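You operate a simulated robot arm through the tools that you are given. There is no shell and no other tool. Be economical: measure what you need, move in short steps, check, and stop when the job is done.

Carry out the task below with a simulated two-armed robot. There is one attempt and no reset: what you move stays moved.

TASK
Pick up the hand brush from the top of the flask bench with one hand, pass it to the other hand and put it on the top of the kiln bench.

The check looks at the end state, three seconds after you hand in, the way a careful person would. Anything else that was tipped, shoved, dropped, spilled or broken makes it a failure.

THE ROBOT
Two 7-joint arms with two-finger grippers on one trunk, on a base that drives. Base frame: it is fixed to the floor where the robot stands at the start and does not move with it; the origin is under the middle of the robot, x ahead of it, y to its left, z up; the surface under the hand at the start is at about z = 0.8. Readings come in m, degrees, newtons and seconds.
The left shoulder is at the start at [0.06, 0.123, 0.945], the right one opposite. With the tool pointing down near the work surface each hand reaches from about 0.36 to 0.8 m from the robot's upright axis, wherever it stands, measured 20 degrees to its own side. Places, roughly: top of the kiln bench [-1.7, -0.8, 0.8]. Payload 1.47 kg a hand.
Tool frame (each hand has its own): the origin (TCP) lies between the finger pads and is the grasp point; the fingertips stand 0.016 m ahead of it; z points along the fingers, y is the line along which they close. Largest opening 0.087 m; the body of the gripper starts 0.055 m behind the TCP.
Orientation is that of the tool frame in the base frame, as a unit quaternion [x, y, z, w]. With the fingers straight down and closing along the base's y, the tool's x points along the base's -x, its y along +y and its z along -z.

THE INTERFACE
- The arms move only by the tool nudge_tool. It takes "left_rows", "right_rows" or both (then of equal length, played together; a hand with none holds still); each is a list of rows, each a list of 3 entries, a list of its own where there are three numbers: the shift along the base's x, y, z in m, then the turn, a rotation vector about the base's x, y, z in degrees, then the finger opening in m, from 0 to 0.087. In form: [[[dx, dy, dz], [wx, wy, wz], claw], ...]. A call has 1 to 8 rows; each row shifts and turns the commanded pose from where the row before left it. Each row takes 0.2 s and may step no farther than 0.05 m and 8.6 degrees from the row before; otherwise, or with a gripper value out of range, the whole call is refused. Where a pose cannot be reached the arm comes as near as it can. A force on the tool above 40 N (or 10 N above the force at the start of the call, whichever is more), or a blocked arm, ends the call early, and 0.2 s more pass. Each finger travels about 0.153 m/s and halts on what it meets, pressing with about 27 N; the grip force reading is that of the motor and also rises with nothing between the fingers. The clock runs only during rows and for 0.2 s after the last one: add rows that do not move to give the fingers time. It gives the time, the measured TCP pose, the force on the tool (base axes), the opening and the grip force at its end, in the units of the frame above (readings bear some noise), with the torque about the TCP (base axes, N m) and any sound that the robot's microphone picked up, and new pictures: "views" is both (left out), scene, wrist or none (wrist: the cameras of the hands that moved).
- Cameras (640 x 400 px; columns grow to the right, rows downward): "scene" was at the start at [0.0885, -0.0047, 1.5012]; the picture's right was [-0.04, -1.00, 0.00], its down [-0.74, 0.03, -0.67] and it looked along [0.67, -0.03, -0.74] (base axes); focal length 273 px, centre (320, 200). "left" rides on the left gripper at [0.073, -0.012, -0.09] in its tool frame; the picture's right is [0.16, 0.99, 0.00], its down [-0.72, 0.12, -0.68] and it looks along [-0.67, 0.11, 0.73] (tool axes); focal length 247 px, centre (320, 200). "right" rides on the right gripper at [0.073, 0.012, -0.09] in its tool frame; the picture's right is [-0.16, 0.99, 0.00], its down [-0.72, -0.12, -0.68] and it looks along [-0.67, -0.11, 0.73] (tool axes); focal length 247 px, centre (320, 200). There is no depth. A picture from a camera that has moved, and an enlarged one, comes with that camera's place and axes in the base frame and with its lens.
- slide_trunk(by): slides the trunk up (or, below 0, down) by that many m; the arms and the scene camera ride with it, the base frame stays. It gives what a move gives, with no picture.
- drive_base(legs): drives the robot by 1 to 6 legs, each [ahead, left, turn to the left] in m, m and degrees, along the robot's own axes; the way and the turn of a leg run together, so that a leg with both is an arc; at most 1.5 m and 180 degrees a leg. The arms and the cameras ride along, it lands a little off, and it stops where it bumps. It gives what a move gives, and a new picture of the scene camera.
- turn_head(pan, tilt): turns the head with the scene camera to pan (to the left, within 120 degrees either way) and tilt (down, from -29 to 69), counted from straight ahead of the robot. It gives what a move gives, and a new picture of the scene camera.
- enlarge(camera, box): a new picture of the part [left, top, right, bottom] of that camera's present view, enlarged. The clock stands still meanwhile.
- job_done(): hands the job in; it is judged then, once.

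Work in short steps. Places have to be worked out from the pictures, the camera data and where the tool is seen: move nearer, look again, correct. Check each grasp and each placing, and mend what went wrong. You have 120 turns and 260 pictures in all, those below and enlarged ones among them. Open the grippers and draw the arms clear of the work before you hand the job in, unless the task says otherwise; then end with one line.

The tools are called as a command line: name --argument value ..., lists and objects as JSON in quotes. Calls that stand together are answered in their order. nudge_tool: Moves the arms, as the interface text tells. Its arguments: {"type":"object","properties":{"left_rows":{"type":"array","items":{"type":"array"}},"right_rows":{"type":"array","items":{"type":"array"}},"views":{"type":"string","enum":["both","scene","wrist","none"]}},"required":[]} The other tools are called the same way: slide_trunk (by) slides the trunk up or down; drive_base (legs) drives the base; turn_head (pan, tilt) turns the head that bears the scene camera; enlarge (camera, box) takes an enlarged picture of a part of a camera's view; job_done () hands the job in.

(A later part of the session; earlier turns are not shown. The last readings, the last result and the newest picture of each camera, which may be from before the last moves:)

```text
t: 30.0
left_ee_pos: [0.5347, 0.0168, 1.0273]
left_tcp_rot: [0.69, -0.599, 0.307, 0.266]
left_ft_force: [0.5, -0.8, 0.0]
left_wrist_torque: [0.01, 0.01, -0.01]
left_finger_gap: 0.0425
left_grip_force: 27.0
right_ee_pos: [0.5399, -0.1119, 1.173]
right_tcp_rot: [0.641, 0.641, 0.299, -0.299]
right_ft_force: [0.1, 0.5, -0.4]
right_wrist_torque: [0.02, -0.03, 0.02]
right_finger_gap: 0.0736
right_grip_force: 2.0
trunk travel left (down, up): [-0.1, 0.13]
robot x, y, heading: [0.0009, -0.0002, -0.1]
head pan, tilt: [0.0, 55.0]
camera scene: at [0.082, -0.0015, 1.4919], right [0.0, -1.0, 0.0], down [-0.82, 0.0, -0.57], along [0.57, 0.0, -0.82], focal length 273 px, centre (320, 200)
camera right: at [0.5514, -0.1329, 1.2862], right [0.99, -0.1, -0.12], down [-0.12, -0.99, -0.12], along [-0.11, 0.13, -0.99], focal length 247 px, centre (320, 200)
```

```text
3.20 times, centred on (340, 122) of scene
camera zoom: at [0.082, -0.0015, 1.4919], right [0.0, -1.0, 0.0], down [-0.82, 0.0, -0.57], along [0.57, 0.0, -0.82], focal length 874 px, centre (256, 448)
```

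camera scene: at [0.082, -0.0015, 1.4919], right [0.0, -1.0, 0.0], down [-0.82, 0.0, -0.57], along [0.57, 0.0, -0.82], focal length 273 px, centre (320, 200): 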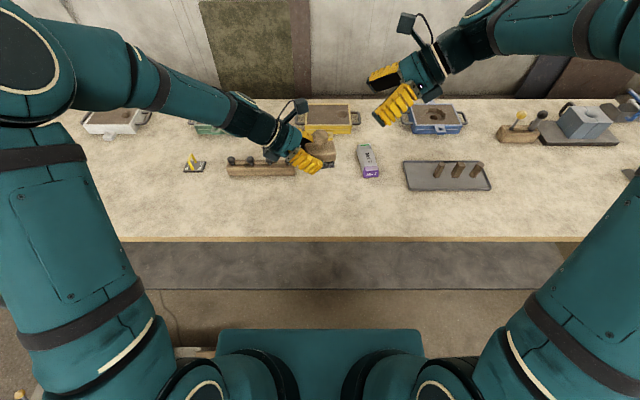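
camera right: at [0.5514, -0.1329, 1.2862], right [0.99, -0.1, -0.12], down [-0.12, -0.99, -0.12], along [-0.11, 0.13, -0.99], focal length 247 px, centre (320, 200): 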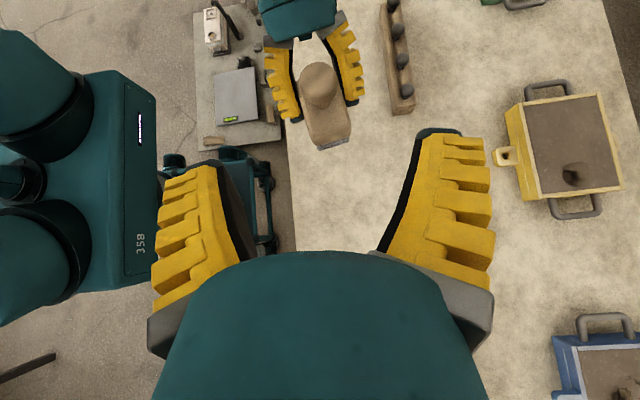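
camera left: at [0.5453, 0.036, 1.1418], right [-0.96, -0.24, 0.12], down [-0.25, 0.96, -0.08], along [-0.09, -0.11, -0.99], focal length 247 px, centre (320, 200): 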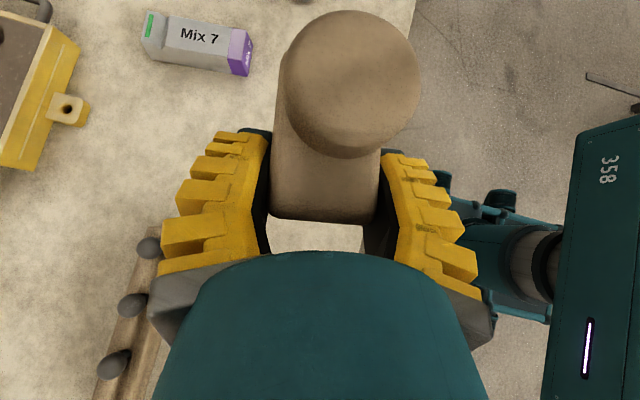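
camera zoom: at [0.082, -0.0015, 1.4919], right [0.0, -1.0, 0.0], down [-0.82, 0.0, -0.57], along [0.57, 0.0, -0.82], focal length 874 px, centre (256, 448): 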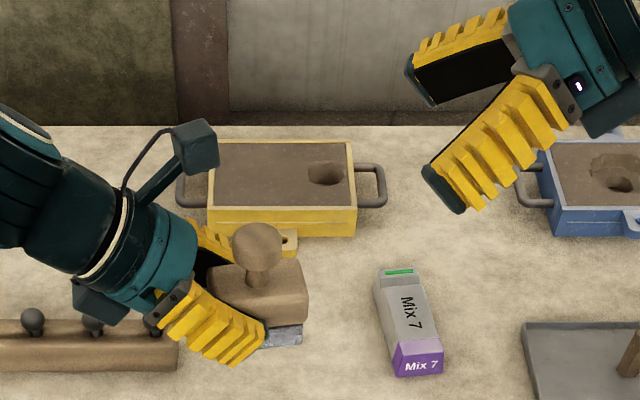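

Knob confirmed at [0.540, 0.000, 1.083] from the right camera. I advance 9 cm along the approach axis and check.

nudge_tool --right_rows '[[[0, 0.023, -0.0195], [0, 0, 0], 0.07], [[0, 0.023, -0.0195], [0, 0, 0], 0.07], [[0, 0.023, -0.0195], [0, 0, 0], 0.07], [[0, 0, 0], [0, 0, 0], 0.07]]'

enlarge --camera "scene" --box '[260, 80, 400, 168]'

```text
t: 31.0
left_ee_pos: [0.5352, 0.0169, 1.0277]
left_tcp_rot: [0.689, -0.6, 0.307, 0.267]
left_ft_force: [0.4, -0.1, -1.5]
left_wrist_torque: [0.0, -0.06, 0.01]
left_finger_gap: 0.0427
left_grip_force: 27.3
right_ee_pos: [0.5386, -0.0413, 1.115]
right_tcp_rot: [0.641, 0.641, 0.299, -0.299]
right_ft_force: [-0.3, -0.1, 0.8]
right_wrist_torque: [-0.01, -0.01, 0.0]
right_finger_gap: 0.0732
right_grip_force: 1.8
trunk travel left (down, up): [-0.1, 0.13]
robot x, y, heading: [-0.0016, 0.0026, 0.1]
head pan, tilt: [0.0, 55.0]
camera scene: at [0.0817, -0.0018, 1.492], right [0.0, -1.0, 0.0], down [-0.82, 0.0, -0.57], along [0.57, 0.0, -0.82], focal length 273 px, centre (320, 200)
camera right: at [0.5513, -0.0648, 1.2279], right [0.99, -0.1, -0.12], down [-0.12, -0.99, -0.12], along [-0.11, 0.13, -0.99], focal length 247 px, centre (320, 200)
```

scene: 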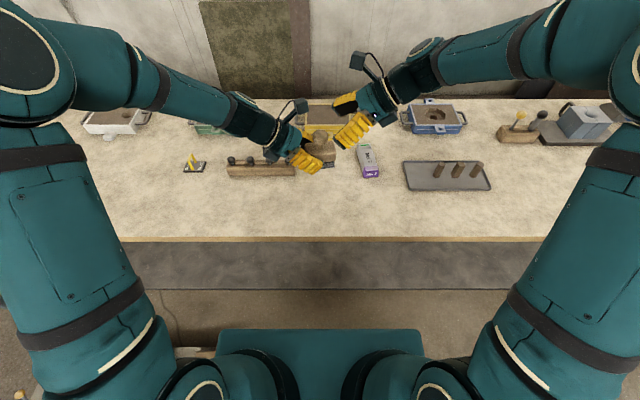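
right: 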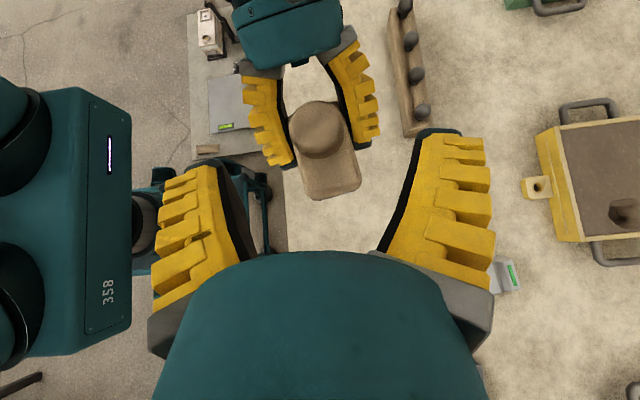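

```text
4.55 times, centred on (330, 124) of scene
camera zoom: at [0.0817, -0.0018, 1.492], right [0.0, -1.0, 0.0], down [-0.82, 0.0, -0.57], along [0.57, 0.0, -0.82], focal length 1241 px, centre (274, 546)
```

zoom: 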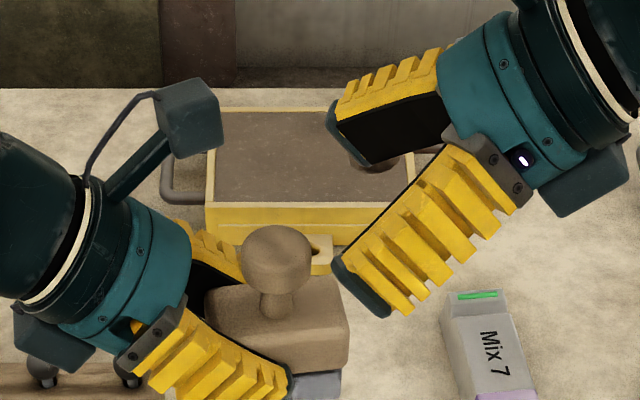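

Clear so far; I advance the remaining ~5 cm to straddle the knob.

nudge_tool --right_rows '[[[0.001, 0.013, -0.011], [0, 0, 0], 0.066], [[0, 0.012, -0.011], [0, 0, 0], 0.066], [[0, 0.012, -0.01], [0, 0, 0], 0.066], [[0, 0, 0], [0, 0, 0], 0.066]]'

enlarge --camera "scene" --box '[260, 80, 400, 168]'

```text
t: 32.0
left_ee_pos: [0.5362, 0.0164, 1.0276]
left_tcp_rot: [0.689, -0.6, 0.307, 0.267]
left_ft_force: [0.3, 0.1, -1.4]
left_wrist_torque: [0.0, 0.02, -0.02]
left_finger_gap: 0.0431
left_grip_force: 27.1
right_ee_pos: [0.5408, -0.0046, 1.0836]
right_tcp_rot: [0.641, 0.641, 0.299, -0.299]
right_ft_force: [0.1, 0.5, 0.3]
right_wrist_torque: [0.0, 0.0, 0.01]
right_finger_gap: 0.07
right_grip_force: 2.6
trunk travel left (down, up): [-0.1, 0.13]
robot x, y, heading: [0.0027, 0.0024, -0.2]
head pan, tilt: [0.0, 55.0]
camera scene: at [0.0818, -0.0016, 1.492], right [0.0, -1.0, 0.0], down [-0.82, 0.0, -0.57], along [0.57, 0.0, -0.82], focal length 273 px, centre (320, 200)
camera right: at [0.5531, -0.0277, 1.196], right [0.99, -0.1, -0.12], down [-0.12, -0.99, -0.12], along [-0.11, 0.13, -0.99], focal length 247 px, centre (320, 200)
```

scene: 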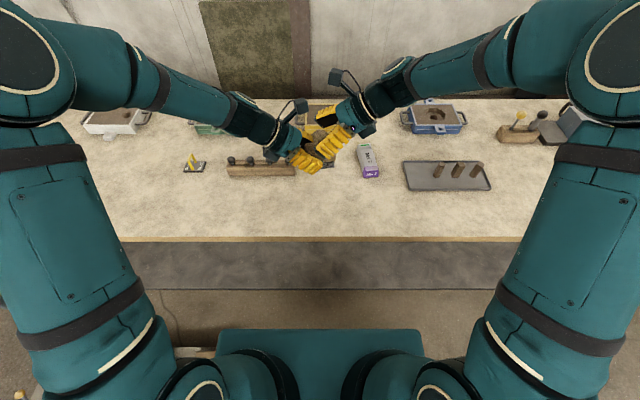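
right: 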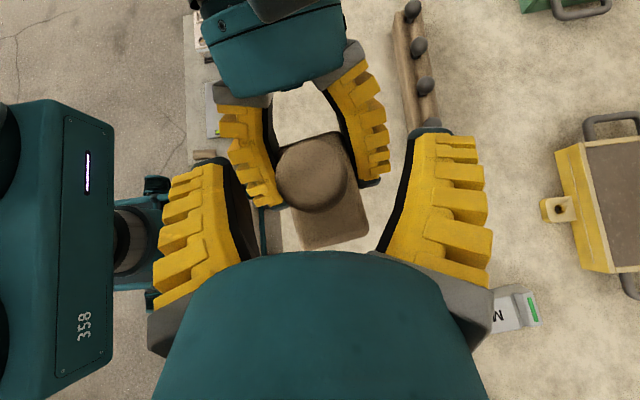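

```text
4.55 times, centred on (330, 124) of scene
camera zoom: at [0.0818, -0.0016, 1.492], right [0.0, -1.0, 0.0], down [-0.82, 0.0, -0.57], along [0.57, 0.0, -0.82], focal length 1241 px, centre (274, 546)
```

zoom: 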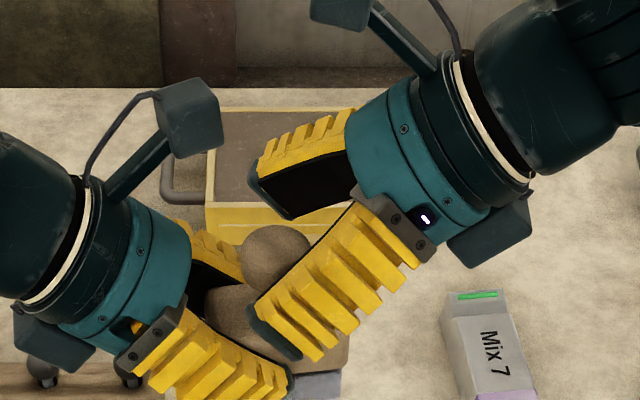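

Knob is centred between right pads (≈2 mm toward robot). I correct and close the right fingers.

nudge_tool --right_rows '[[[-0.002, 0, 0], [0, 0, 0], 0.06], [[0, 0, 0], [0, 0, 0], 0.045], [[0, 0, 0], [0, 0, 0], 0.035], [[0, 0, 0], [0, 0, 0], 0.025], [[0, 0, 0], [0, 0, 0], 0.018], [[0, 0, 0], [0, 0, 0], 0.018]]'

enlarge --camera "scene" --box '[260, 80, 400, 168]'

```text
t: 33.4
left_ee_pos: [0.5367, 0.017, 1.028]
left_tcp_rot: [0.69, -0.599, 0.307, 0.266]
left_ft_force: [8.3, 3.9, 0.2]
left_wrist_torque: [-0.29, 0.38, 0.13]
left_finger_gap: 0.0427
left_grip_force: 27.0
right_ee_pos: [0.5377, -0.0061, 1.0834]
right_tcp_rot: [0.641, 0.641, 0.299, -0.299]
right_ft_force: [-7.6, -3.8, -0.8]
right_wrist_torque: [0.04, 0.03, 0.06]
right_finger_gap: 0.0281
right_grip_force: 26.7
trunk travel left (down, up): [-0.1, 0.13]
robot x, y, heading: [0.0011, -0.0028, -0.1]
head pan, tilt: [0.0, 55.0]
camera scene: at [0.082, -0.0014, 1.4919], right [0.0, -1.0, 0.0], down [-0.82, 0.0, -0.57], along [0.57, 0.0, -0.82], focal length 273 px, centre (320, 200)
camera right: at [0.5508, -0.0281, 1.1955], right [0.99, -0.1, -0.12], down [-0.12, -0.99, -0.12], along [-0.11, 0.13, -0.99], focal length 247 px, centre (320, 200)
```

scene: 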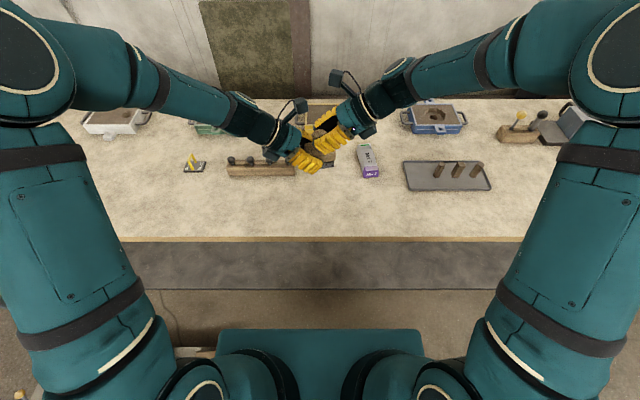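
right: 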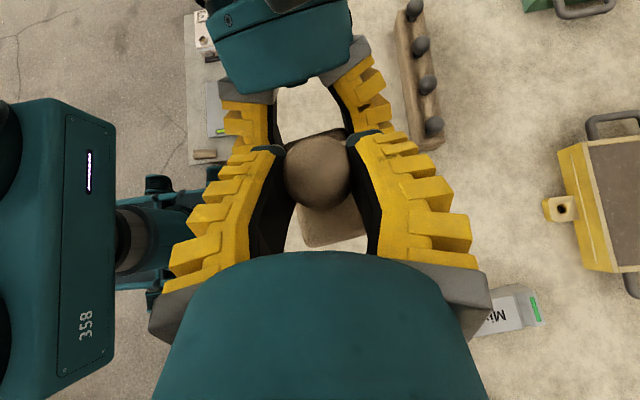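

```text
4.55 times, centred on (330, 124) of scene
camera zoom: at [0.082, -0.0014, 1.4919], right [0.0, -1.0, 0.0], down [-0.82, 0.0, -0.57], along [0.57, 0.0, -0.82], focal length 1241 px, centre (274, 546)
```

zoom: 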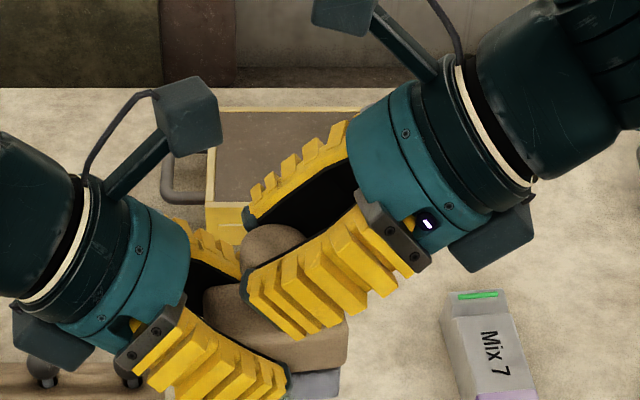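

Both hands hold (right gap 0.028, force 26.7 N). I open the left hand in place gradually and check the brush stays in the right.

nudge_tool --left_rows '[[[0, 0, 0], [0, 0, 0], 0.05], [[0, 0, 0], [0, 0, 0], 0.06], [[0, 0, 0], [0, 0, 0], 0.075], [[0, 0, 0], [0, 0, 0], 0.087], [[0, 0, 0], [0, 0, 0], 0.087]]' --right_rows '[[[0, 0, 0], [0, 0, 0], 0.015], [[0, 0, 0], [0, 0, 0], 0.015], [[0, 0, 0], [0, 0, 0], 0.015], [[0, 0, 0], [0, 0, 0], 0.015], [[0, 0, 0], [0, 0, 0], 0.015]]'

enlarge --camera "scene" --box '[260, 80, 400, 168]'

```text
t: 34.6
left_ee_pos: [0.5354, 0.0166, 1.0271]
left_tcp_rot: [0.689, -0.599, 0.307, 0.267]
left_ft_force: [0.8, -0.1, 0.6]
left_wrist_torque: [-0.01, -0.01, -0.01]
left_finger_gap: 0.0869
left_grip_force: 0.1
right_ee_pos: [0.539, -0.0064, 1.083]
right_tcp_rot: [0.641, 0.641, 0.299, -0.299]
right_ft_force: [-0.5, 0.8, 1.0]
right_wrist_torque: [-0.05, 0.0, 0.02]
right_finger_gap: 0.0268
right_grip_force: 26.8
trunk travel left (down, up): [-0.1, 0.13]
robot x, y, heading: [-0.0006, -0.0004, -0.2]
head pan, tilt: [0.0, 55.0]
camera scene: at [0.082, -0.0014, 1.4919], right [0.0, -1.0, 0.0], down [-0.82, 0.0, -0.57], along [0.57, 0.0, -0.82], focal length 273 px, centre (320, 200)
camera right: at [0.551, -0.028, 1.1958], right [0.99, -0.1, -0.12], down [-0.12, -0.99, -0.12], along [-0.11, 0.13, -0.99], focal length 247 px, centre (320, 200)
camera left: at [0.5451, 0.0359, 1.1417], right [-0.96, -0.24, 0.12], down [-0.25, 0.96, -0.08], along [-0.09, -0.11, -0.99], focal length 247 px, centre (320, 200)
```

scene: 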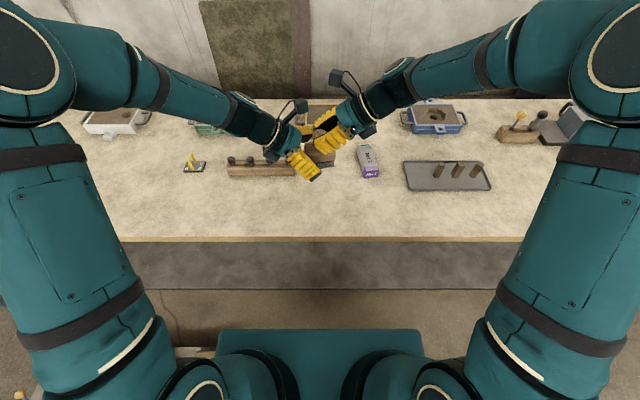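
right: 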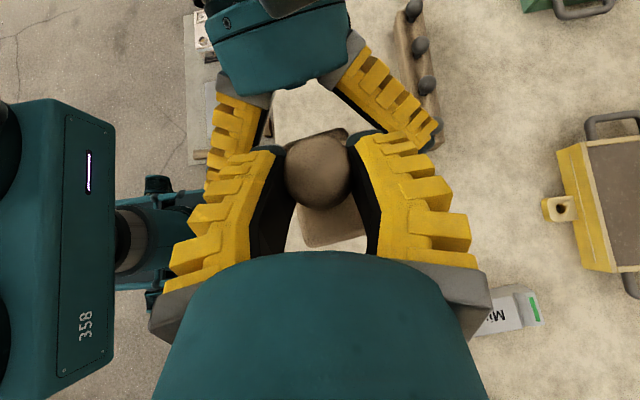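
left: 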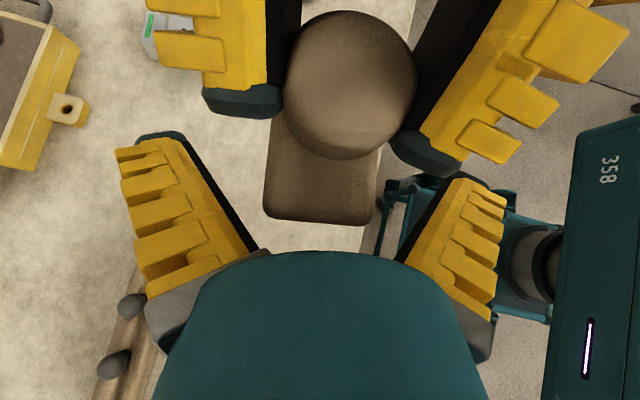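

```text
4.55 times, centred on (330, 124) of scene
camera zoom: at [0.082, -0.0014, 1.4919], right [0.0, -1.0, 0.0], down [-0.82, 0.0, -0.57], along [0.57, 0.0, -0.82], focal length 1241 px, centre (274, 546)
```

zoom: 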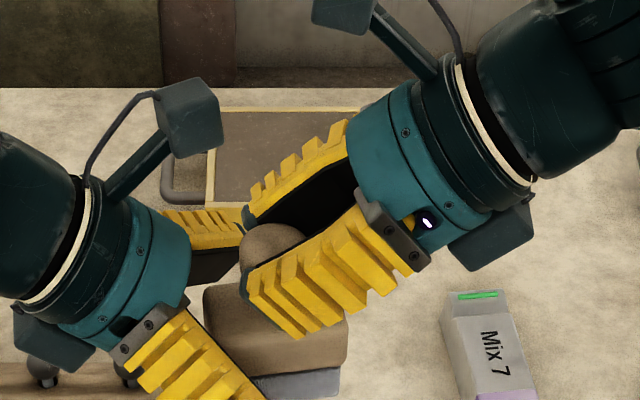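

The right hand holds the brush alone. I back the left hand out along its axis and re-check the right grip.

nudge_tool --left_rows '[[[-0.002, 0.015, 0.013], [0, 0, 0], 0.087], [[-0.003, 0.022, 0.02], [0, 0, 0], 0.087], [[-0.003, 0.022, 0.02], [0, 0, 0], 0.087], [[-0.003, 0.03, 0.02], [0, 0, 0], 0.087], [[0, 0.04, 0.01], [0, 0, 0], 0.087], [[0, 0.04, 0], [0, 0, 0], 0.087], [[0, 0.04, 0], [0, 0, 0], 0.087]]'

enlarge --camera "scene" --box '[260, 80, 400, 168]'

enlarge --camera "right" --box '[220, 100, 420, 225]'

```text
t: 36.2
left_ee_pos: [0.5242, 0.2277, 1.1092]
left_tcp_rot: [0.69, -0.599, 0.307, 0.267]
left_ft_force: [1.6, 1.1, 0.0]
left_wrist_torque: [-0.03, -0.01, 0.0]
left_finger_gap: 0.087
left_grip_force: 0.1
right_ee_pos: [0.5394, -0.0053, 1.0825]
right_tcp_rot: [0.641, 0.641, 0.299, -0.299]
right_ft_force: [-0.4, 0.5, 0.2]
right_wrist_torque: [-0.02, -0.01, 0.01]
right_finger_gap: 0.0267
right_grip_force: 27.0
trunk travel left (down, up): [-0.1, 0.13]
robot x, y, heading: [0.0016, -0.0005, -0.2]
head pan, tilt: [0.0, 55.0]
camera scene: at [0.0821, -0.0005, 1.4919], right [0.0, -1.0, 0.0], down [-0.82, 0.0, -0.57], along [0.57, 0.0, -0.82], focal length 273 px, centre (320, 200)
camera left: at [0.5348, 0.2469, 1.224], right [-0.96, -0.24, 0.12], down [-0.25, 0.96, -0.08], along [-0.09, -0.11, -0.99], focal length 247 px, centre (320, 200)
```

scene: 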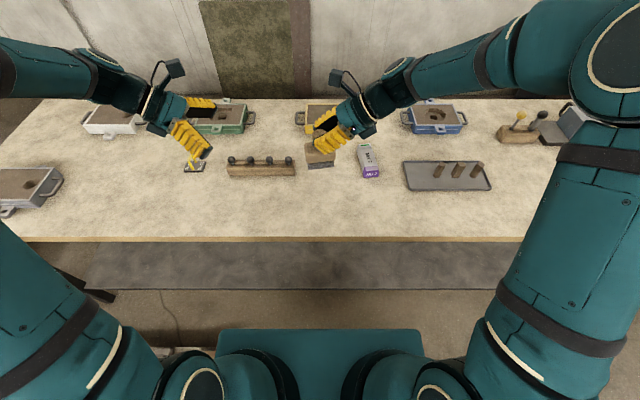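
left: 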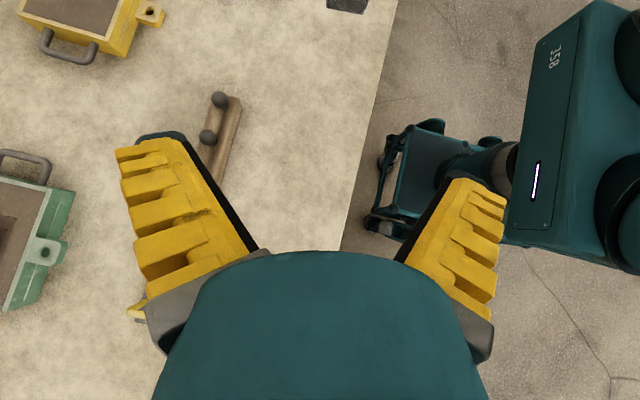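

```text
4.55 times, centred on (330, 124) of scene
camera zoom: at [0.0821, -0.0005, 1.4919], right [0.0, -1.0, 0.0], down [-0.82, 0.0, -0.57], along [0.57, 0.0, -0.82], focal length 1241 px, centre (274, 546)
```

zoom: 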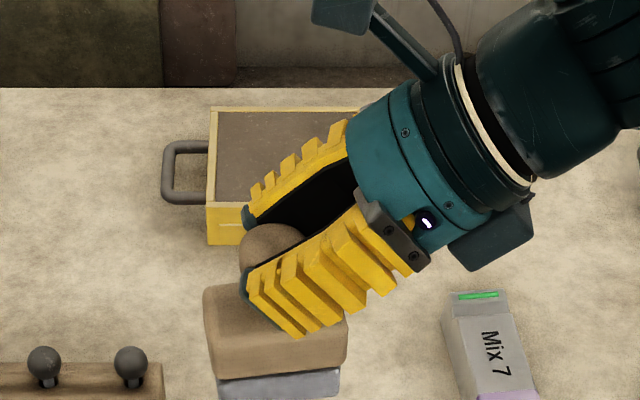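

```text
3.20 times, centred on (320, 162) of right
camera zoom: at [0.5511, -0.0272, 1.1958], right [0.99, -0.1, -0.12], down [-0.12, -0.99, -0.12], along [-0.11, 0.13, -0.99], focal length 790 px, centre (320, 320)
```

zoom: 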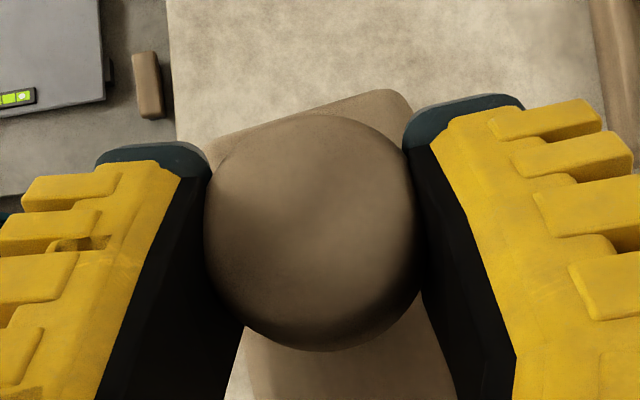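

The handover succeeded (gap stable at 0.0267). Before driving I look at the floor behind on both sides.

turn_head --pan 115 --tilt 50

turn_head --pan -120 --tilt 40

```text
t: 38.1
left_ee_pos: [0.5252, 0.2254, 1.1107]
left_tcp_rot: [0.69, -0.599, 0.307, 0.266]
left_ft_force: [-1.0, -0.6, -0.3]
left_wrist_torque: [0.04, 0.03, -0.01]
left_finger_gap: 0.087
left_grip_force: 0.1
right_ee_pos: [0.5403, -0.0063, 1.0821]
right_tcp_rot: [0.641, 0.641, 0.299, -0.299]
right_ft_force: [0.3, -0.5, 0.0]
right_wrist_torque: [-0.04, 0.0, -0.02]
right_finger_gap: 0.0261
right_grip_force: 27.1
trunk travel left (down, up): [-0.1, 0.13]
robot x, y, heading: [0.0017, -0.001, 0.0]
head pan, tilt: [115.0, 50.0]
camera scene: at [-0.0226, 0.0684, 1.4985], right [0.91, 0.42, 0.0], down [0.32, -0.69, -0.64], along [-0.27, 0.58, -0.77], focal length 273 px, centre (320, 200)
```

scene: 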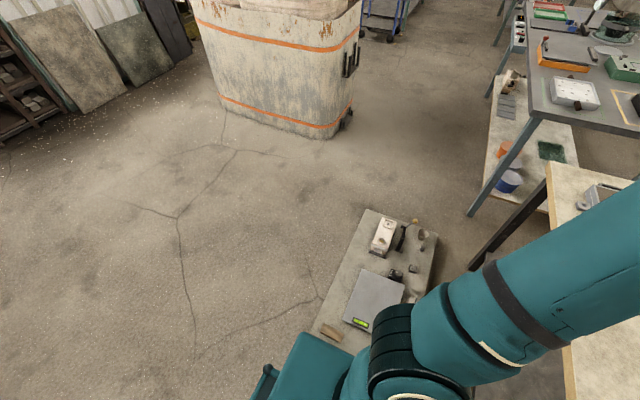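

```text
t: 41.5
left_ee_pos: [0.5251, 0.2258, 1.1098]
left_tcp_rot: [0.69, -0.599, 0.307, 0.266]
left_ft_force: [0.8, -0.5, 0.2]
left_wrist_torque: [-0.02, -0.02, 0.0]
left_finger_gap: 0.0871
left_grip_force: 0.0
right_ee_pos: [0.5381, -0.0061, 1.0827]
right_tcp_rot: [0.641, 0.641, 0.299, -0.299]
right_ft_force: [-0.2, 0.6, 1.2]
right_wrist_torque: [-0.02, 0.02, 0.0]
right_finger_gap: 0.026
right_grip_force: 26.7
trunk travel left (down, up): [-0.1, 0.13]
robot x, y, heading: [0.0002, -0.0009, -0.1]
head pan, tilt: [-120.0, 40.0]
camera scene: at [-0.0326, -0.075, 1.5126], right [-0.87, 0.5, 0.0], down [0.32, 0.56, -0.77], along [-0.38, -0.66, -0.64], focal length 273 px, centre (320, 200)
```

scene: 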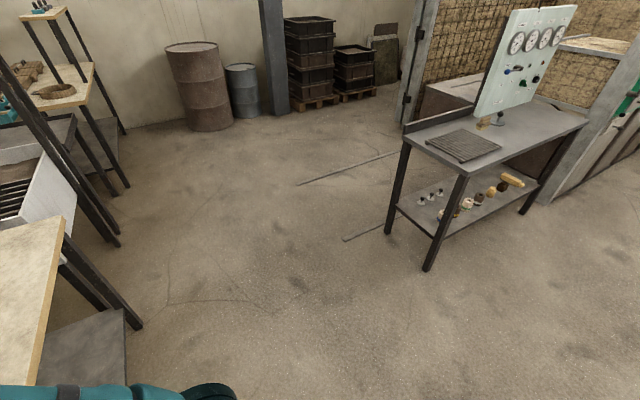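

The right gap is creeping (0.0281→0.0260), so the knob may be slipping toward the tips. I look closely before driving.

enlarge --camera "right" --box '[220, 100, 420, 225]'

turn_head --pan 0 --tilt 45

enlarge --camera "scene" --box '[260, 120, 400, 208]'

```text
3.20 times, centred on (320, 162) of right
camera zoom: at [0.551, -0.028, 1.1958], right [0.99, -0.1, -0.12], down [-0.12, -0.99, -0.12], along [-0.11, 0.13, -0.99], focal length 790 px, centre (320, 320)
```

zoom: 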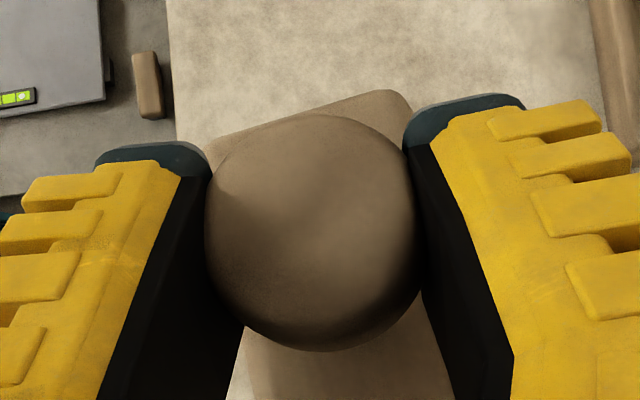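

```text
t: 43.5
left_ee_pos: [0.5244, 0.2266, 1.1101]
left_tcp_rot: [0.689, -0.599, 0.307, 0.267]
left_ft_force: [0.1, -0.4, -0.3]
left_wrist_torque: [-0.03, -0.02, -0.01]
left_finger_gap: 0.0871
left_grip_force: 0.1
right_ee_pos: [0.5388, -0.0064, 1.0833]
right_tcp_rot: [0.641, 0.641, 0.298, -0.299]
right_ft_force: [-0.5, -0.3, -0.1]
right_wrist_torque: [-0.01, 0.0, 0.01]
right_finger_gap: 0.0254
right_grip_force: 26.8
trunk travel left (down, up): [-0.1, 0.13]
robot x, y, heading: [0.0007, 0.001, -0.0]
head pan, tilt: [0.0, 45.0]
camera scene: at [0.0912, -0.0014, 1.5054], right [0.0, -1.0, 0.0], down [-0.71, 0.0, -0.71], along [0.71, 0.0, -0.71], focal length 273 px, centre (320, 200)
```

scene: 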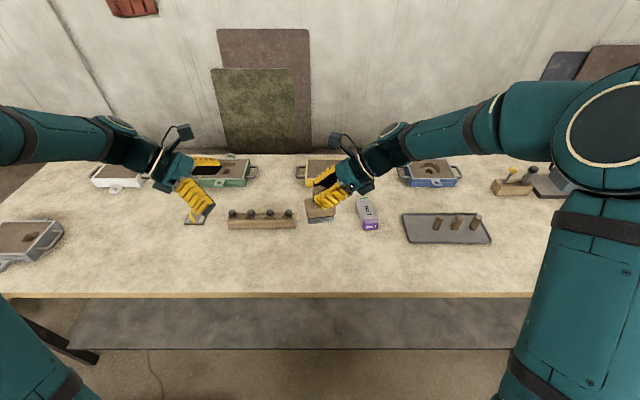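

```text
4.55 times, centred on (330, 164) of scene
camera zoom: at [0.0912, -0.0014, 1.5054], right [0.0, -1.0, 0.0], down [-0.71, 0.0, -0.71], along [0.71, 0.0, -0.71], focal length 1241 px, centre (274, 364)
```

zoom: 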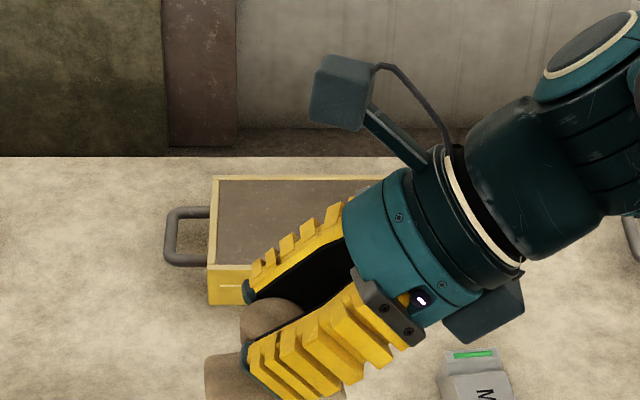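

The grip sits near the tips and slowly creeps, so I regrip: bring the left hand back onto the block first (reverse of its retreat).

nudge_tool --left_rows '[[[0, -0.04, 0], [0, 0, 0], 0.087], [[0, -0.04, 0], [0, 0, 0], 0.087], [[0, -0.04, -0.01], [0, 0, 0], 0.087], [[0.003, -0.03, -0.02], [0, 0, 0], 0.087], [[0.003, -0.022, -0.02], [0, 0, 0], 0.087], [[0.003, -0.022, -0.02], [0, 0, 0], 0.087], [[0, 0, 0], [0, 0, 0], 0.087]]'

```text
t: 45.1
left_ee_pos: [0.5346, 0.0315, 1.041]
left_tcp_rot: [0.69, -0.599, 0.307, 0.267]
left_ft_force: [-0.2, -1.4, -0.3]
left_wrist_torque: [0.03, 0.01, -0.01]
left_finger_gap: 0.0874
left_grip_force: 0.1
right_ee_pos: [0.5384, -0.0062, 1.0833]
right_tcp_rot: [0.642, 0.641, 0.299, -0.298]
right_ft_force: [0.6, 0.3, -0.5]
right_wrist_torque: [0.02, -0.01, -0.01]
right_finger_gap: 0.0254
right_grip_force: 27.0
trunk travel left (down, up): [-0.1, 0.13]
robot x, y, heading: [0.0009, 0.0032, 0.2]
head pan, tilt: [0.0, 45.0]
camera scene: at [0.0908, -0.0011, 1.5054], right [0.0, -1.0, 0.0], down [-0.71, 0.0, -0.71], along [0.71, 0.0, -0.71], focal length 273 px, centre (320, 200)
camera left: at [0.5435, 0.0502, 1.1552], right [-0.96, -0.24, 0.12], down [-0.25, 0.96, -0.08], along [-0.09, -0.11, -0.99], focal length 247 px, centre (320, 200)
```

scene: 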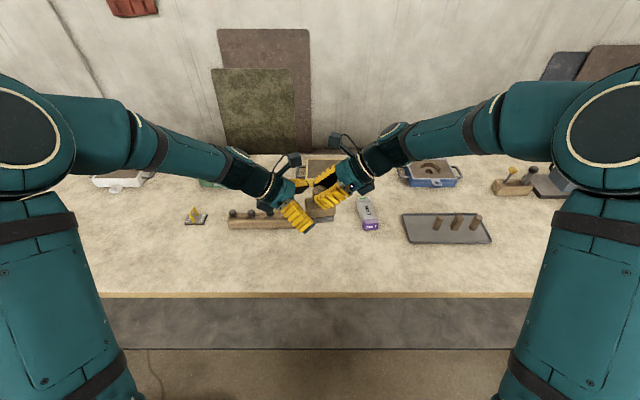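
left: 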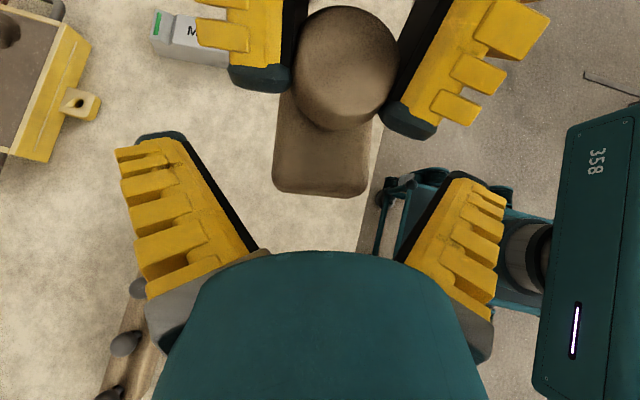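

Brush hangs level and unchanged. I finish the left approach and close on the block.

nudge_tool --left_rows '[[[0, -0.015, -0.014], [0, 0, 0], 0.087], [[0, 0, 0], [0, 0, 0], 0.087], [[0, 0, 0], [0, 0, 0], 0.065], [[0, 0, 0], [0, 0, 0], 0.055], [[0, 0, 0], [0, 0, 0], 0.04], [[0, 0, 0], [0, 0, 0], 0.03], [[0, 0, 0], [0, 0, 0], 0.025]]'

```text
t: 46.7
left_ee_pos: [0.5342, 0.0176, 1.0276]
left_tcp_rot: [0.691, -0.598, 0.308, 0.266]
left_ft_force: [17.7, 1.2, -0.4]
left_wrist_torque: [-0.03, 0.69, 0.27]
left_finger_gap: 0.0436
left_grip_force: 26.8
right_ee_pos: [0.5391, -0.0062, 1.0829]
right_tcp_rot: [0.64, 0.641, 0.298, -0.3]
right_ft_force: [-17.2, -1.6, 0.8]
right_wrist_torque: [-0.06, 0.33, 0.17]
right_finger_gap: 0.0253
right_grip_force: 27.4
trunk travel left (down, up): [-0.1, 0.13]
robot x, y, heading: [-0.0046, -0.0016, 0.1]
head pan, tilt: [0.0, 45.0]
camera scene: at [0.0912, -0.0014, 1.5054], right [0.0, -1.0, 0.0], down [-0.71, 0.0, -0.71], along [0.71, 0.0, -0.71], focal length 273 px, centre (320, 200)
camera left: at [0.5437, 0.0366, 1.1409], right [-0.96, -0.25, 0.12], down [-0.26, 0.96, -0.08], along [-0.09, -0.11, -0.99], focal length 247 px, centre (320, 200)
```

scene: 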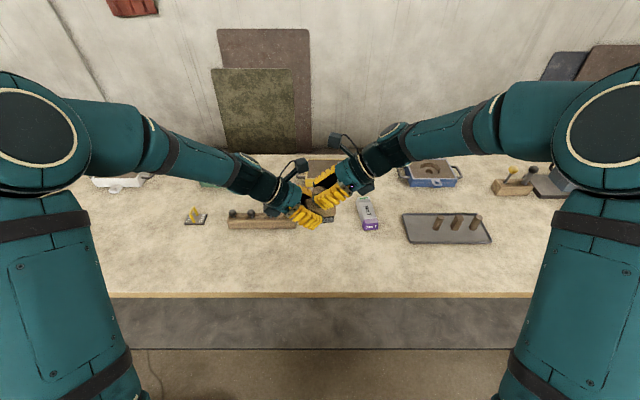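
left: 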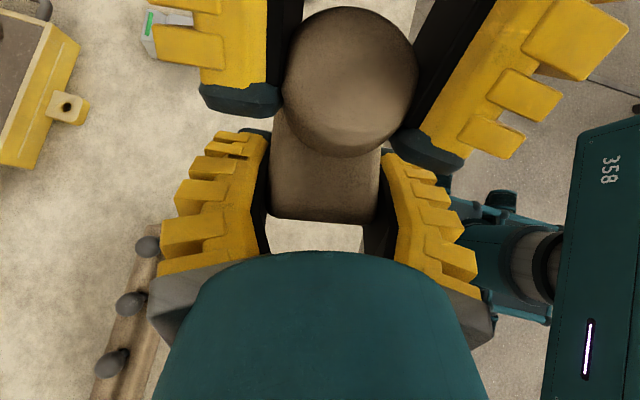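

Left holds the block again. I open the right hand in place and look at where the knob sits.

nudge_tool --right_rows '[[[0, 0, 0], [0, 0, 0], 0.04], [[0, 0, 0], [0, 0, 0], 0.066], [[0, 0, 0], [0, 0, 0], 0.066]]' --views "wrist"

enlarge --camera "scene" --box '[280, 140, 360, 190]'

enlarge --camera "left" --box '[180, 0, 480, 188]'

```text
t: 47.5
left_ee_pos: [0.5328, 0.0179, 1.0261]
left_tcp_rot: [0.69, -0.599, 0.307, 0.267]
left_ft_force: [-0.8, 0.0, -0.8]
left_wrist_torque: [0.0, 0.0, 0.0]
left_finger_gap: 0.0433
left_grip_force: 26.7
right_ee_pos: [0.5384, -0.0055, 1.083]
right_tcp_rot: [0.641, 0.641, 0.299, -0.299]
right_ft_force: [0.0, -0.4, -0.2]
right_wrist_torque: [0.02, 0.0, -0.01]
right_finger_gap: 0.07
right_grip_force: 3.1
trunk travel left (down, up): [-0.1, 0.13]
robot x, y, heading: [0.0034, 0.0055, 0.1]
head pan, tilt: [0.0, 45.0]
camera right: at [0.5511, -0.028, 1.1959], right [0.99, -0.1, -0.12], down [-0.12, -0.99, -0.12], along [-0.11, 0.13, -0.99], focal length 247 px, centre (320, 200)
```

right: 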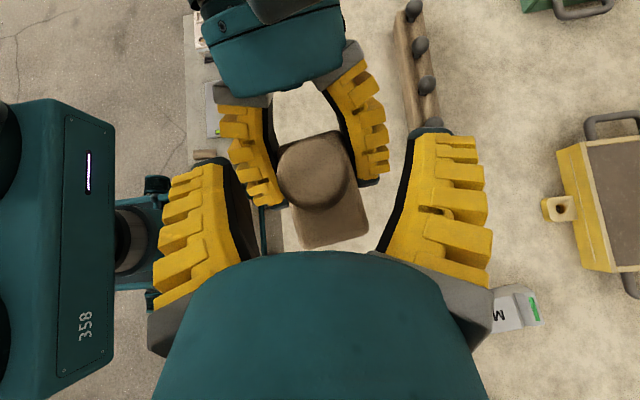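

```text
8.00 times, centred on (320, 165) of scene
camera zoom: at [0.0912, -0.0014, 1.5054], right [0.0, -1.0, 0.0], down [-0.71, 0.0, -0.71], along [0.71, 0.0, -0.71], focal length 2185 px, centre (320, 480)
```

zoom: 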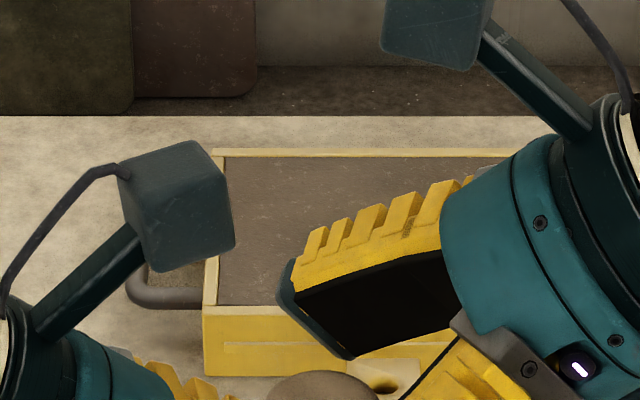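

```text
2.13 times, centred on (330, 94) of left
camera zoom: at [0.5427, 0.0358, 1.1407], right [-0.96, -0.24, 0.12], down [-0.25, 0.96, -0.08], along [-0.09, -0.11, -0.99], focal length 526 px, centre (299, 426)
```

zoom: 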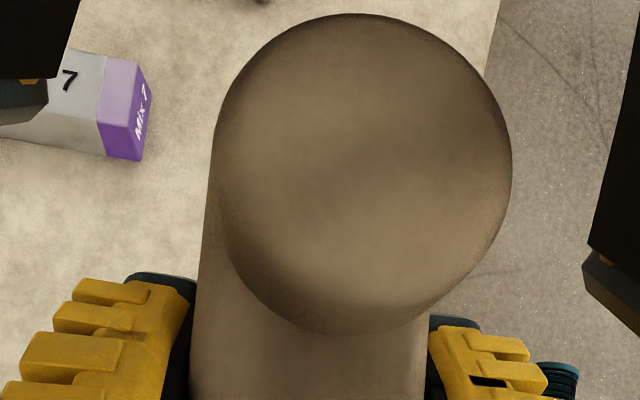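

Triangulation puts the knob centre at [0.5375, 0.000, 1.085]; the brush itself hardly moved. I centre the right pads more deeply on it and close again.

nudge_tool --right_rows '[[[-0.001, 0.004, 0], [0, 0, 0], 0.066], [[0, 0.004, -0.001], [0, 0, 0], 0.066], [[0, 0, 0], [0, 0, 0], 0.05], [[0, 0, 0], [0, 0, 0], 0.04], [[0, 0, 0], [0, 0, 0], 0.025], [[0, 0, 0], [0, 0, 0], 0.015], [[0, 0, 0], [0, 0, 0], 0.015]]' --views "wrist"

enlarge --camera "left" --box '[180, 0, 480, 188]'

```text
t: 49.1
left_ee_pos: [0.533, 0.0173, 1.0268]
left_tcp_rot: [0.691, -0.598, 0.307, 0.266]
left_ft_force: [7.0, -0.5, -1.3]
left_wrist_torque: [0.07, 0.33, 0.18]
left_finger_gap: 0.0434
left_grip_force: 26.8
right_ee_pos: [0.537, 0.0013, 1.0819]
right_tcp_rot: [0.641, 0.641, 0.298, -0.299]
right_ft_force: [-7.2, 0.9, -0.2]
right_wrist_torque: [0.04, 0.01, -0.04]
right_finger_gap: 0.0298
right_grip_force: 27.4
trunk travel left (down, up): [-0.1, 0.13]
robot x, y, heading: [0.0011, -0.0021, 0.1]
head pan, tilt: [0.0, 45.0]
camera right: at [0.549, -0.0198, 1.1946], right [0.99, -0.1, -0.12], down [-0.11, -0.99, -0.12], along [-0.11, 0.13, -0.99], focal length 247 px, centre (320, 200)
```

right: 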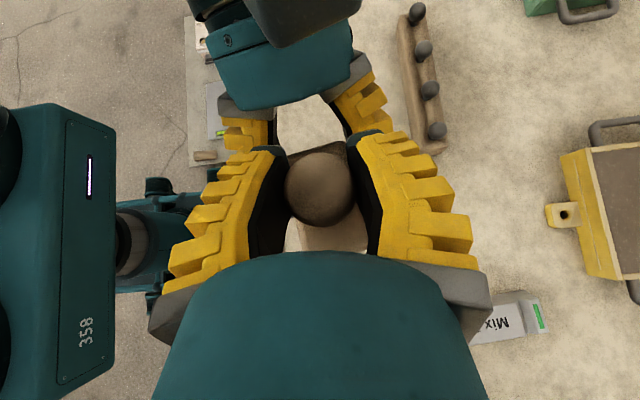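

```text
2.13 times, centred on (330, 94) of left
camera zoom: at [0.5431, 0.0361, 1.1409], right [-0.96, -0.24, 0.12], down [-0.25, 0.96, -0.08], along [-0.09, -0.11, -0.99], focal length 526 px, centre (299, 426)
```

zoom: 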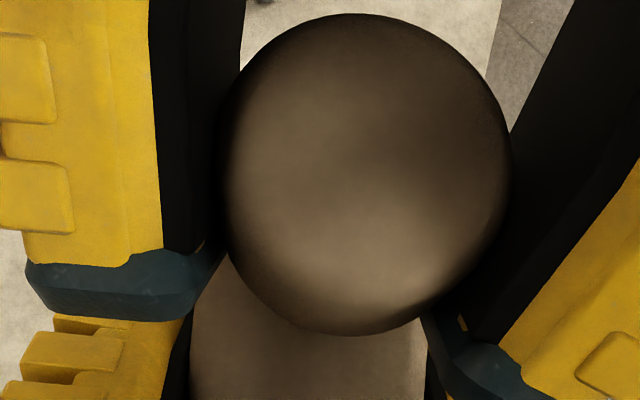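

Better seat (gap 0.030). I open the left hand, hold a moment, then retreat it.

nudge_tool --left_rows '[[[0, 0, 0], [0, 0, 0], 0.06], [[0, 0, 0], [0, 0, 0], 0.087], [[0, 0, 0], [0, 0, 0], 0.087], [[-0.002, 0.015, 0.013], [0, 0, 0], 0.087], [[-0.003, 0.022, 0.02], [0, 0, 0], 0.087], [[-0.003, 0.022, 0.02], [0, 0, 0], 0.087], [[-0.003, 0.03, 0.02], [0, 0, 0], 0.087], [[0, 0.04, 0.01], [0, 0, 0], 0.087]]' --views "none"

nudge_tool --left_rows '[[[0, 0.04, 0], [0, 0, 0], 0.087], [[0, 0.04, 0], [0, 0, 0], 0.087], [[0, 0, 0], [0, 0, 0], 0.087], [[0, 0, 0], [0, 0, 0], 0.087], [[0, 0, 0], [0, 0, 0], 0.087], [[0, 0, 0], [0, 0, 0], 0.087], [[0, 0, 0], [0, 0, 0], 0.087], [[0, 0, 0], [0, 0, 0], 0.087]]' --views "scene"

enlarge --camera "right" --box '[220, 100, 420, 225]'

```text
t: 50.9
left_ee_pos: [0.5219, 0.1482, 1.1087]
left_tcp_rot: [0.69, -0.6, 0.306, 0.267]
left_ft_force: [0.2, 0.2, -0.2]
left_wrist_torque: [0.02, -0.04, 0.01]
left_finger_gap: 0.0867
left_grip_force: 0.2
right_ee_pos: [0.5377, 0.0032, 1.0812]
right_tcp_rot: [0.641, 0.641, 0.299, -0.299]
right_ft_force: [0.3, 1.4, 0.1]
right_wrist_torque: [0.0, 0.01, 0.02]
right_finger_gap: 0.0302
right_grip_force: 27.0
trunk travel left (down, up): [-0.1, 0.13]
robot x, y, heading: [-0.0031, 0.001, 0.1]
head pan, tilt: [0.0, 45.0]
```

```text
t: 52.7
left_ee_pos: [0.5217, 0.2272, 1.1082]
left_tcp_rot: [0.689, -0.599, 0.308, 0.267]
left_ft_force: [0.6, 0.9, -0.7]
left_wrist_torque: [0.03, -0.01, 0.01]
left_finger_gap: 0.087
left_grip_force: 0.1
right_ee_pos: [0.5377, 0.0026, 1.0822]
right_tcp_rot: [0.641, 0.641, 0.299, -0.3]
right_ft_force: [-0.8, 0.0, 0.1]
right_wrist_torque: [0.02, 0.02, -0.01]
right_finger_gap: 0.03
right_grip_force: 26.9
trunk travel left (down, up): [-0.1, 0.13]
robot x, y, heading: [0.0018, -0.0008, -0.5]
head pan, tilt: [0.0, 45.0]
camera scene: at [0.0912, -0.0014, 1.5054], right [0.0, -1.0, 0.0], down [-0.71, 0.0, -0.71], along [0.71, 0.0, -0.71], focal length 273 px, centre (320, 200)
```

scene: 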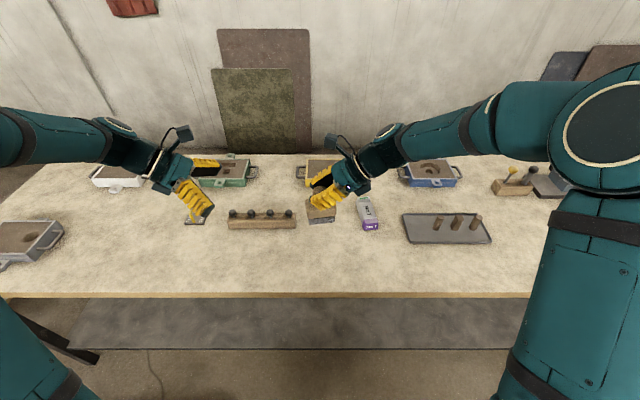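

```text
3.20 times, centred on (320, 162) of right
camera zoom: at [0.5493, -0.0201, 1.1947], right [0.99, -0.1, -0.12], down [-0.12, -0.99, -0.12], along [-0.11, 0.13, -0.99], focal length 790 px, centre (320, 320)
```

zoom: 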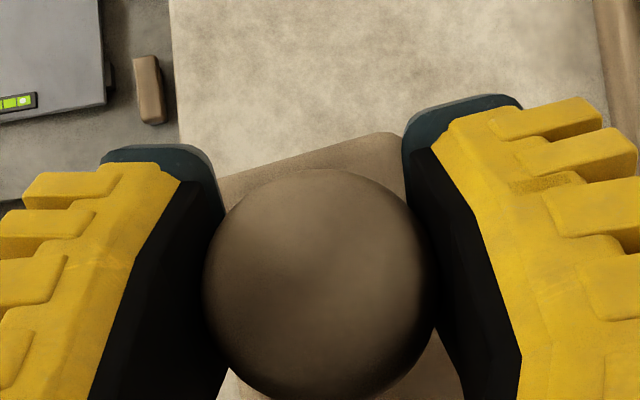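

Now the gap is stable at 0.030. I drive straight back in two legs and check the grip before turning.

drive_base --legs '[[-0.6, 0, 0]]'

enlarge --camera "right" --box '[160, 50, 480, 250]'

```text
t: 56.1
left_ee_pos: [-0.0801, 0.226, 1.1096]
left_tcp_rot: [0.686, -0.604, 0.305, 0.268]
left_ft_force: [0.6, 0.2, 0.5]
left_wrist_torque: [0.03, -0.01, 0.01]
left_finger_gap: 0.0871
left_grip_force: 0.1
right_ee_pos: [-0.0669, -0.0008, 1.0821]
right_tcp_rot: [0.644, 0.638, 0.3, -0.297]
right_ft_force: [0.2, -0.7, -0.7]
right_wrist_torque: [0.0, -0.01, 0.0]
right_finger_gap: 0.0306
right_grip_force: 26.7
trunk travel left (down, up): [-0.1, 0.13]
robot x, y, heading: [-0.6055, 0.0043, -0.8]
head pan, tilt: [0.0, 45.0]
camera scene: at [-0.5138, 0.0009, 1.5054], right [-0.01, -1.0, 0.0], down [-0.71, 0.01, -0.71], along [0.71, -0.01, -0.71], focal length 273 px, centre (320, 200)
```

scene: 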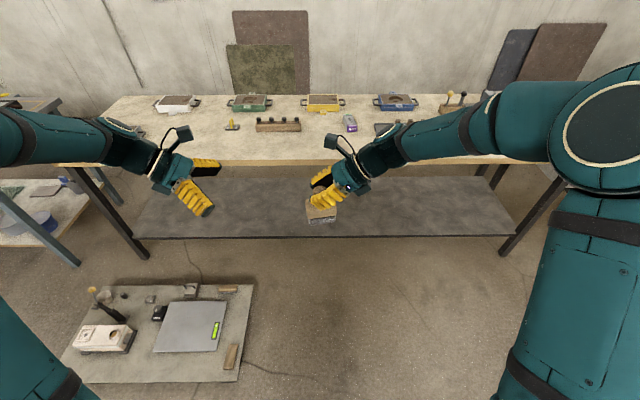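

```text
2.00 times, centred on (320, 150) of right
camera zoom: at [-0.0558, -0.0228, 1.1949], right [0.99, -0.11, -0.12], down [-0.13, -0.98, -0.12], along [-0.11, 0.13, -0.99], focal length 494 px, centre (320, 300)
```

zoom: 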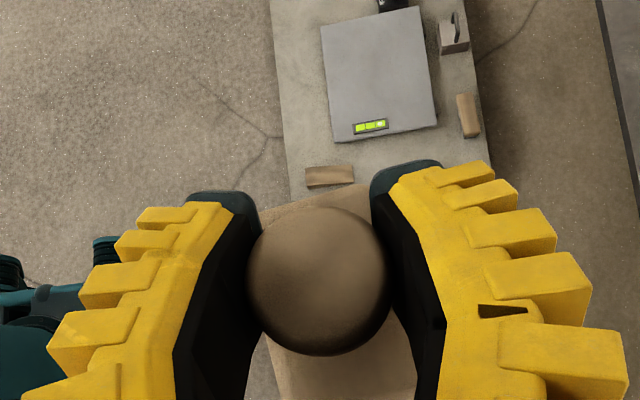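

Grip is solid. I back up another 1.3 m, then turn right toward the kiln bench.

drive_base --legs '[[-1.3, 0, 0], [0, 0, -45]]'

turn_head --pan -45 --tilt 40

```text
t: 64.5
left_ee_pos: [-1.3518, -0.1967, 1.1082]
left_tcp_rot: [-0.401, 0.821, -0.178, -0.365]
left_ft_force: [-0.5, -0.5, 0.0]
left_wrist_torque: [-0.05, -0.01, -0.01]
left_finger_gap: 0.0871
left_grip_force: 0.1
right_ee_pos: [-1.5039, -0.3653, 1.0817]
right_tcp_rot: [0.84, 0.34, 0.391, -0.158]
right_ft_force: [-0.9, 0.3, -2.1]
right_wrist_torque: [-0.02, -0.02, 0.04]
right_finger_gap: 0.027
right_grip_force: 27.0
trunk travel left (down, up): [-0.1, 0.13]
robot x, y, heading: [-1.8827, 0.0227, -46.2]
head pan, tilt: [0.0, 45.0]
camera scene: at [-1.815, -0.0462, 1.5054], right [-0.72, -0.69, 0.0], down [-0.49, 0.51, -0.71], along [0.49, -0.51, -0.71], focal length 273 px, centre (320, 200)
```

scene: 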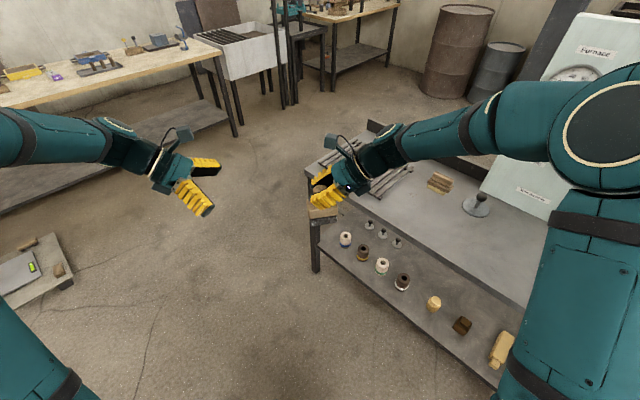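

```text
t: 65.7
left_ee_pos: [-1.3519, -0.1959, 1.1079]
left_tcp_rot: [-0.401, 0.821, -0.179, -0.364]
left_ft_force: [0.1, -0.1, -2.0]
left_wrist_torque: [0.01, -0.01, -0.01]
left_finger_gap: 0.0866
left_grip_force: 0.0
right_ee_pos: [-1.5034, -0.3645, 1.0801]
right_tcp_rot: [0.84, 0.339, 0.392, -0.158]
right_ft_force: [-1.0, -0.2, -1.9]
right_wrist_torque: [-0.03, -0.03, 0.0]
right_finger_gap: 0.0268
right_grip_force: 27.6
trunk travel left (down, up): [-0.1, 0.13]
robot x, y, heading: [-1.8805, 0.022, -45.9]
head pan, tilt: [-45.0, 40.0]
camera scene: at [-1.8728, -0.0724, 1.5126], right [-1.0, 0.02, 0.0], down [0.01, 0.64, -0.77], along [-0.01, -0.77, -0.64], focal length 273 px, centre (320, 200)
```

scene: 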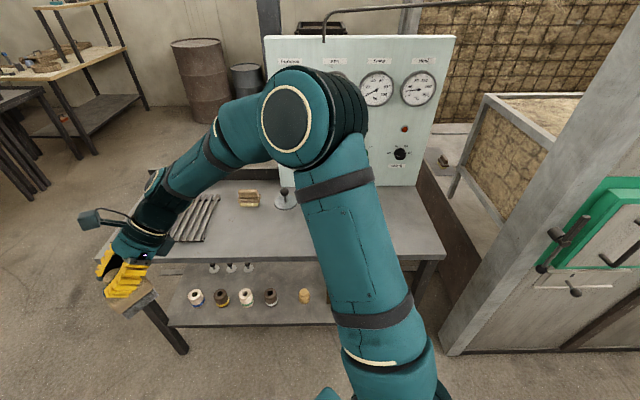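

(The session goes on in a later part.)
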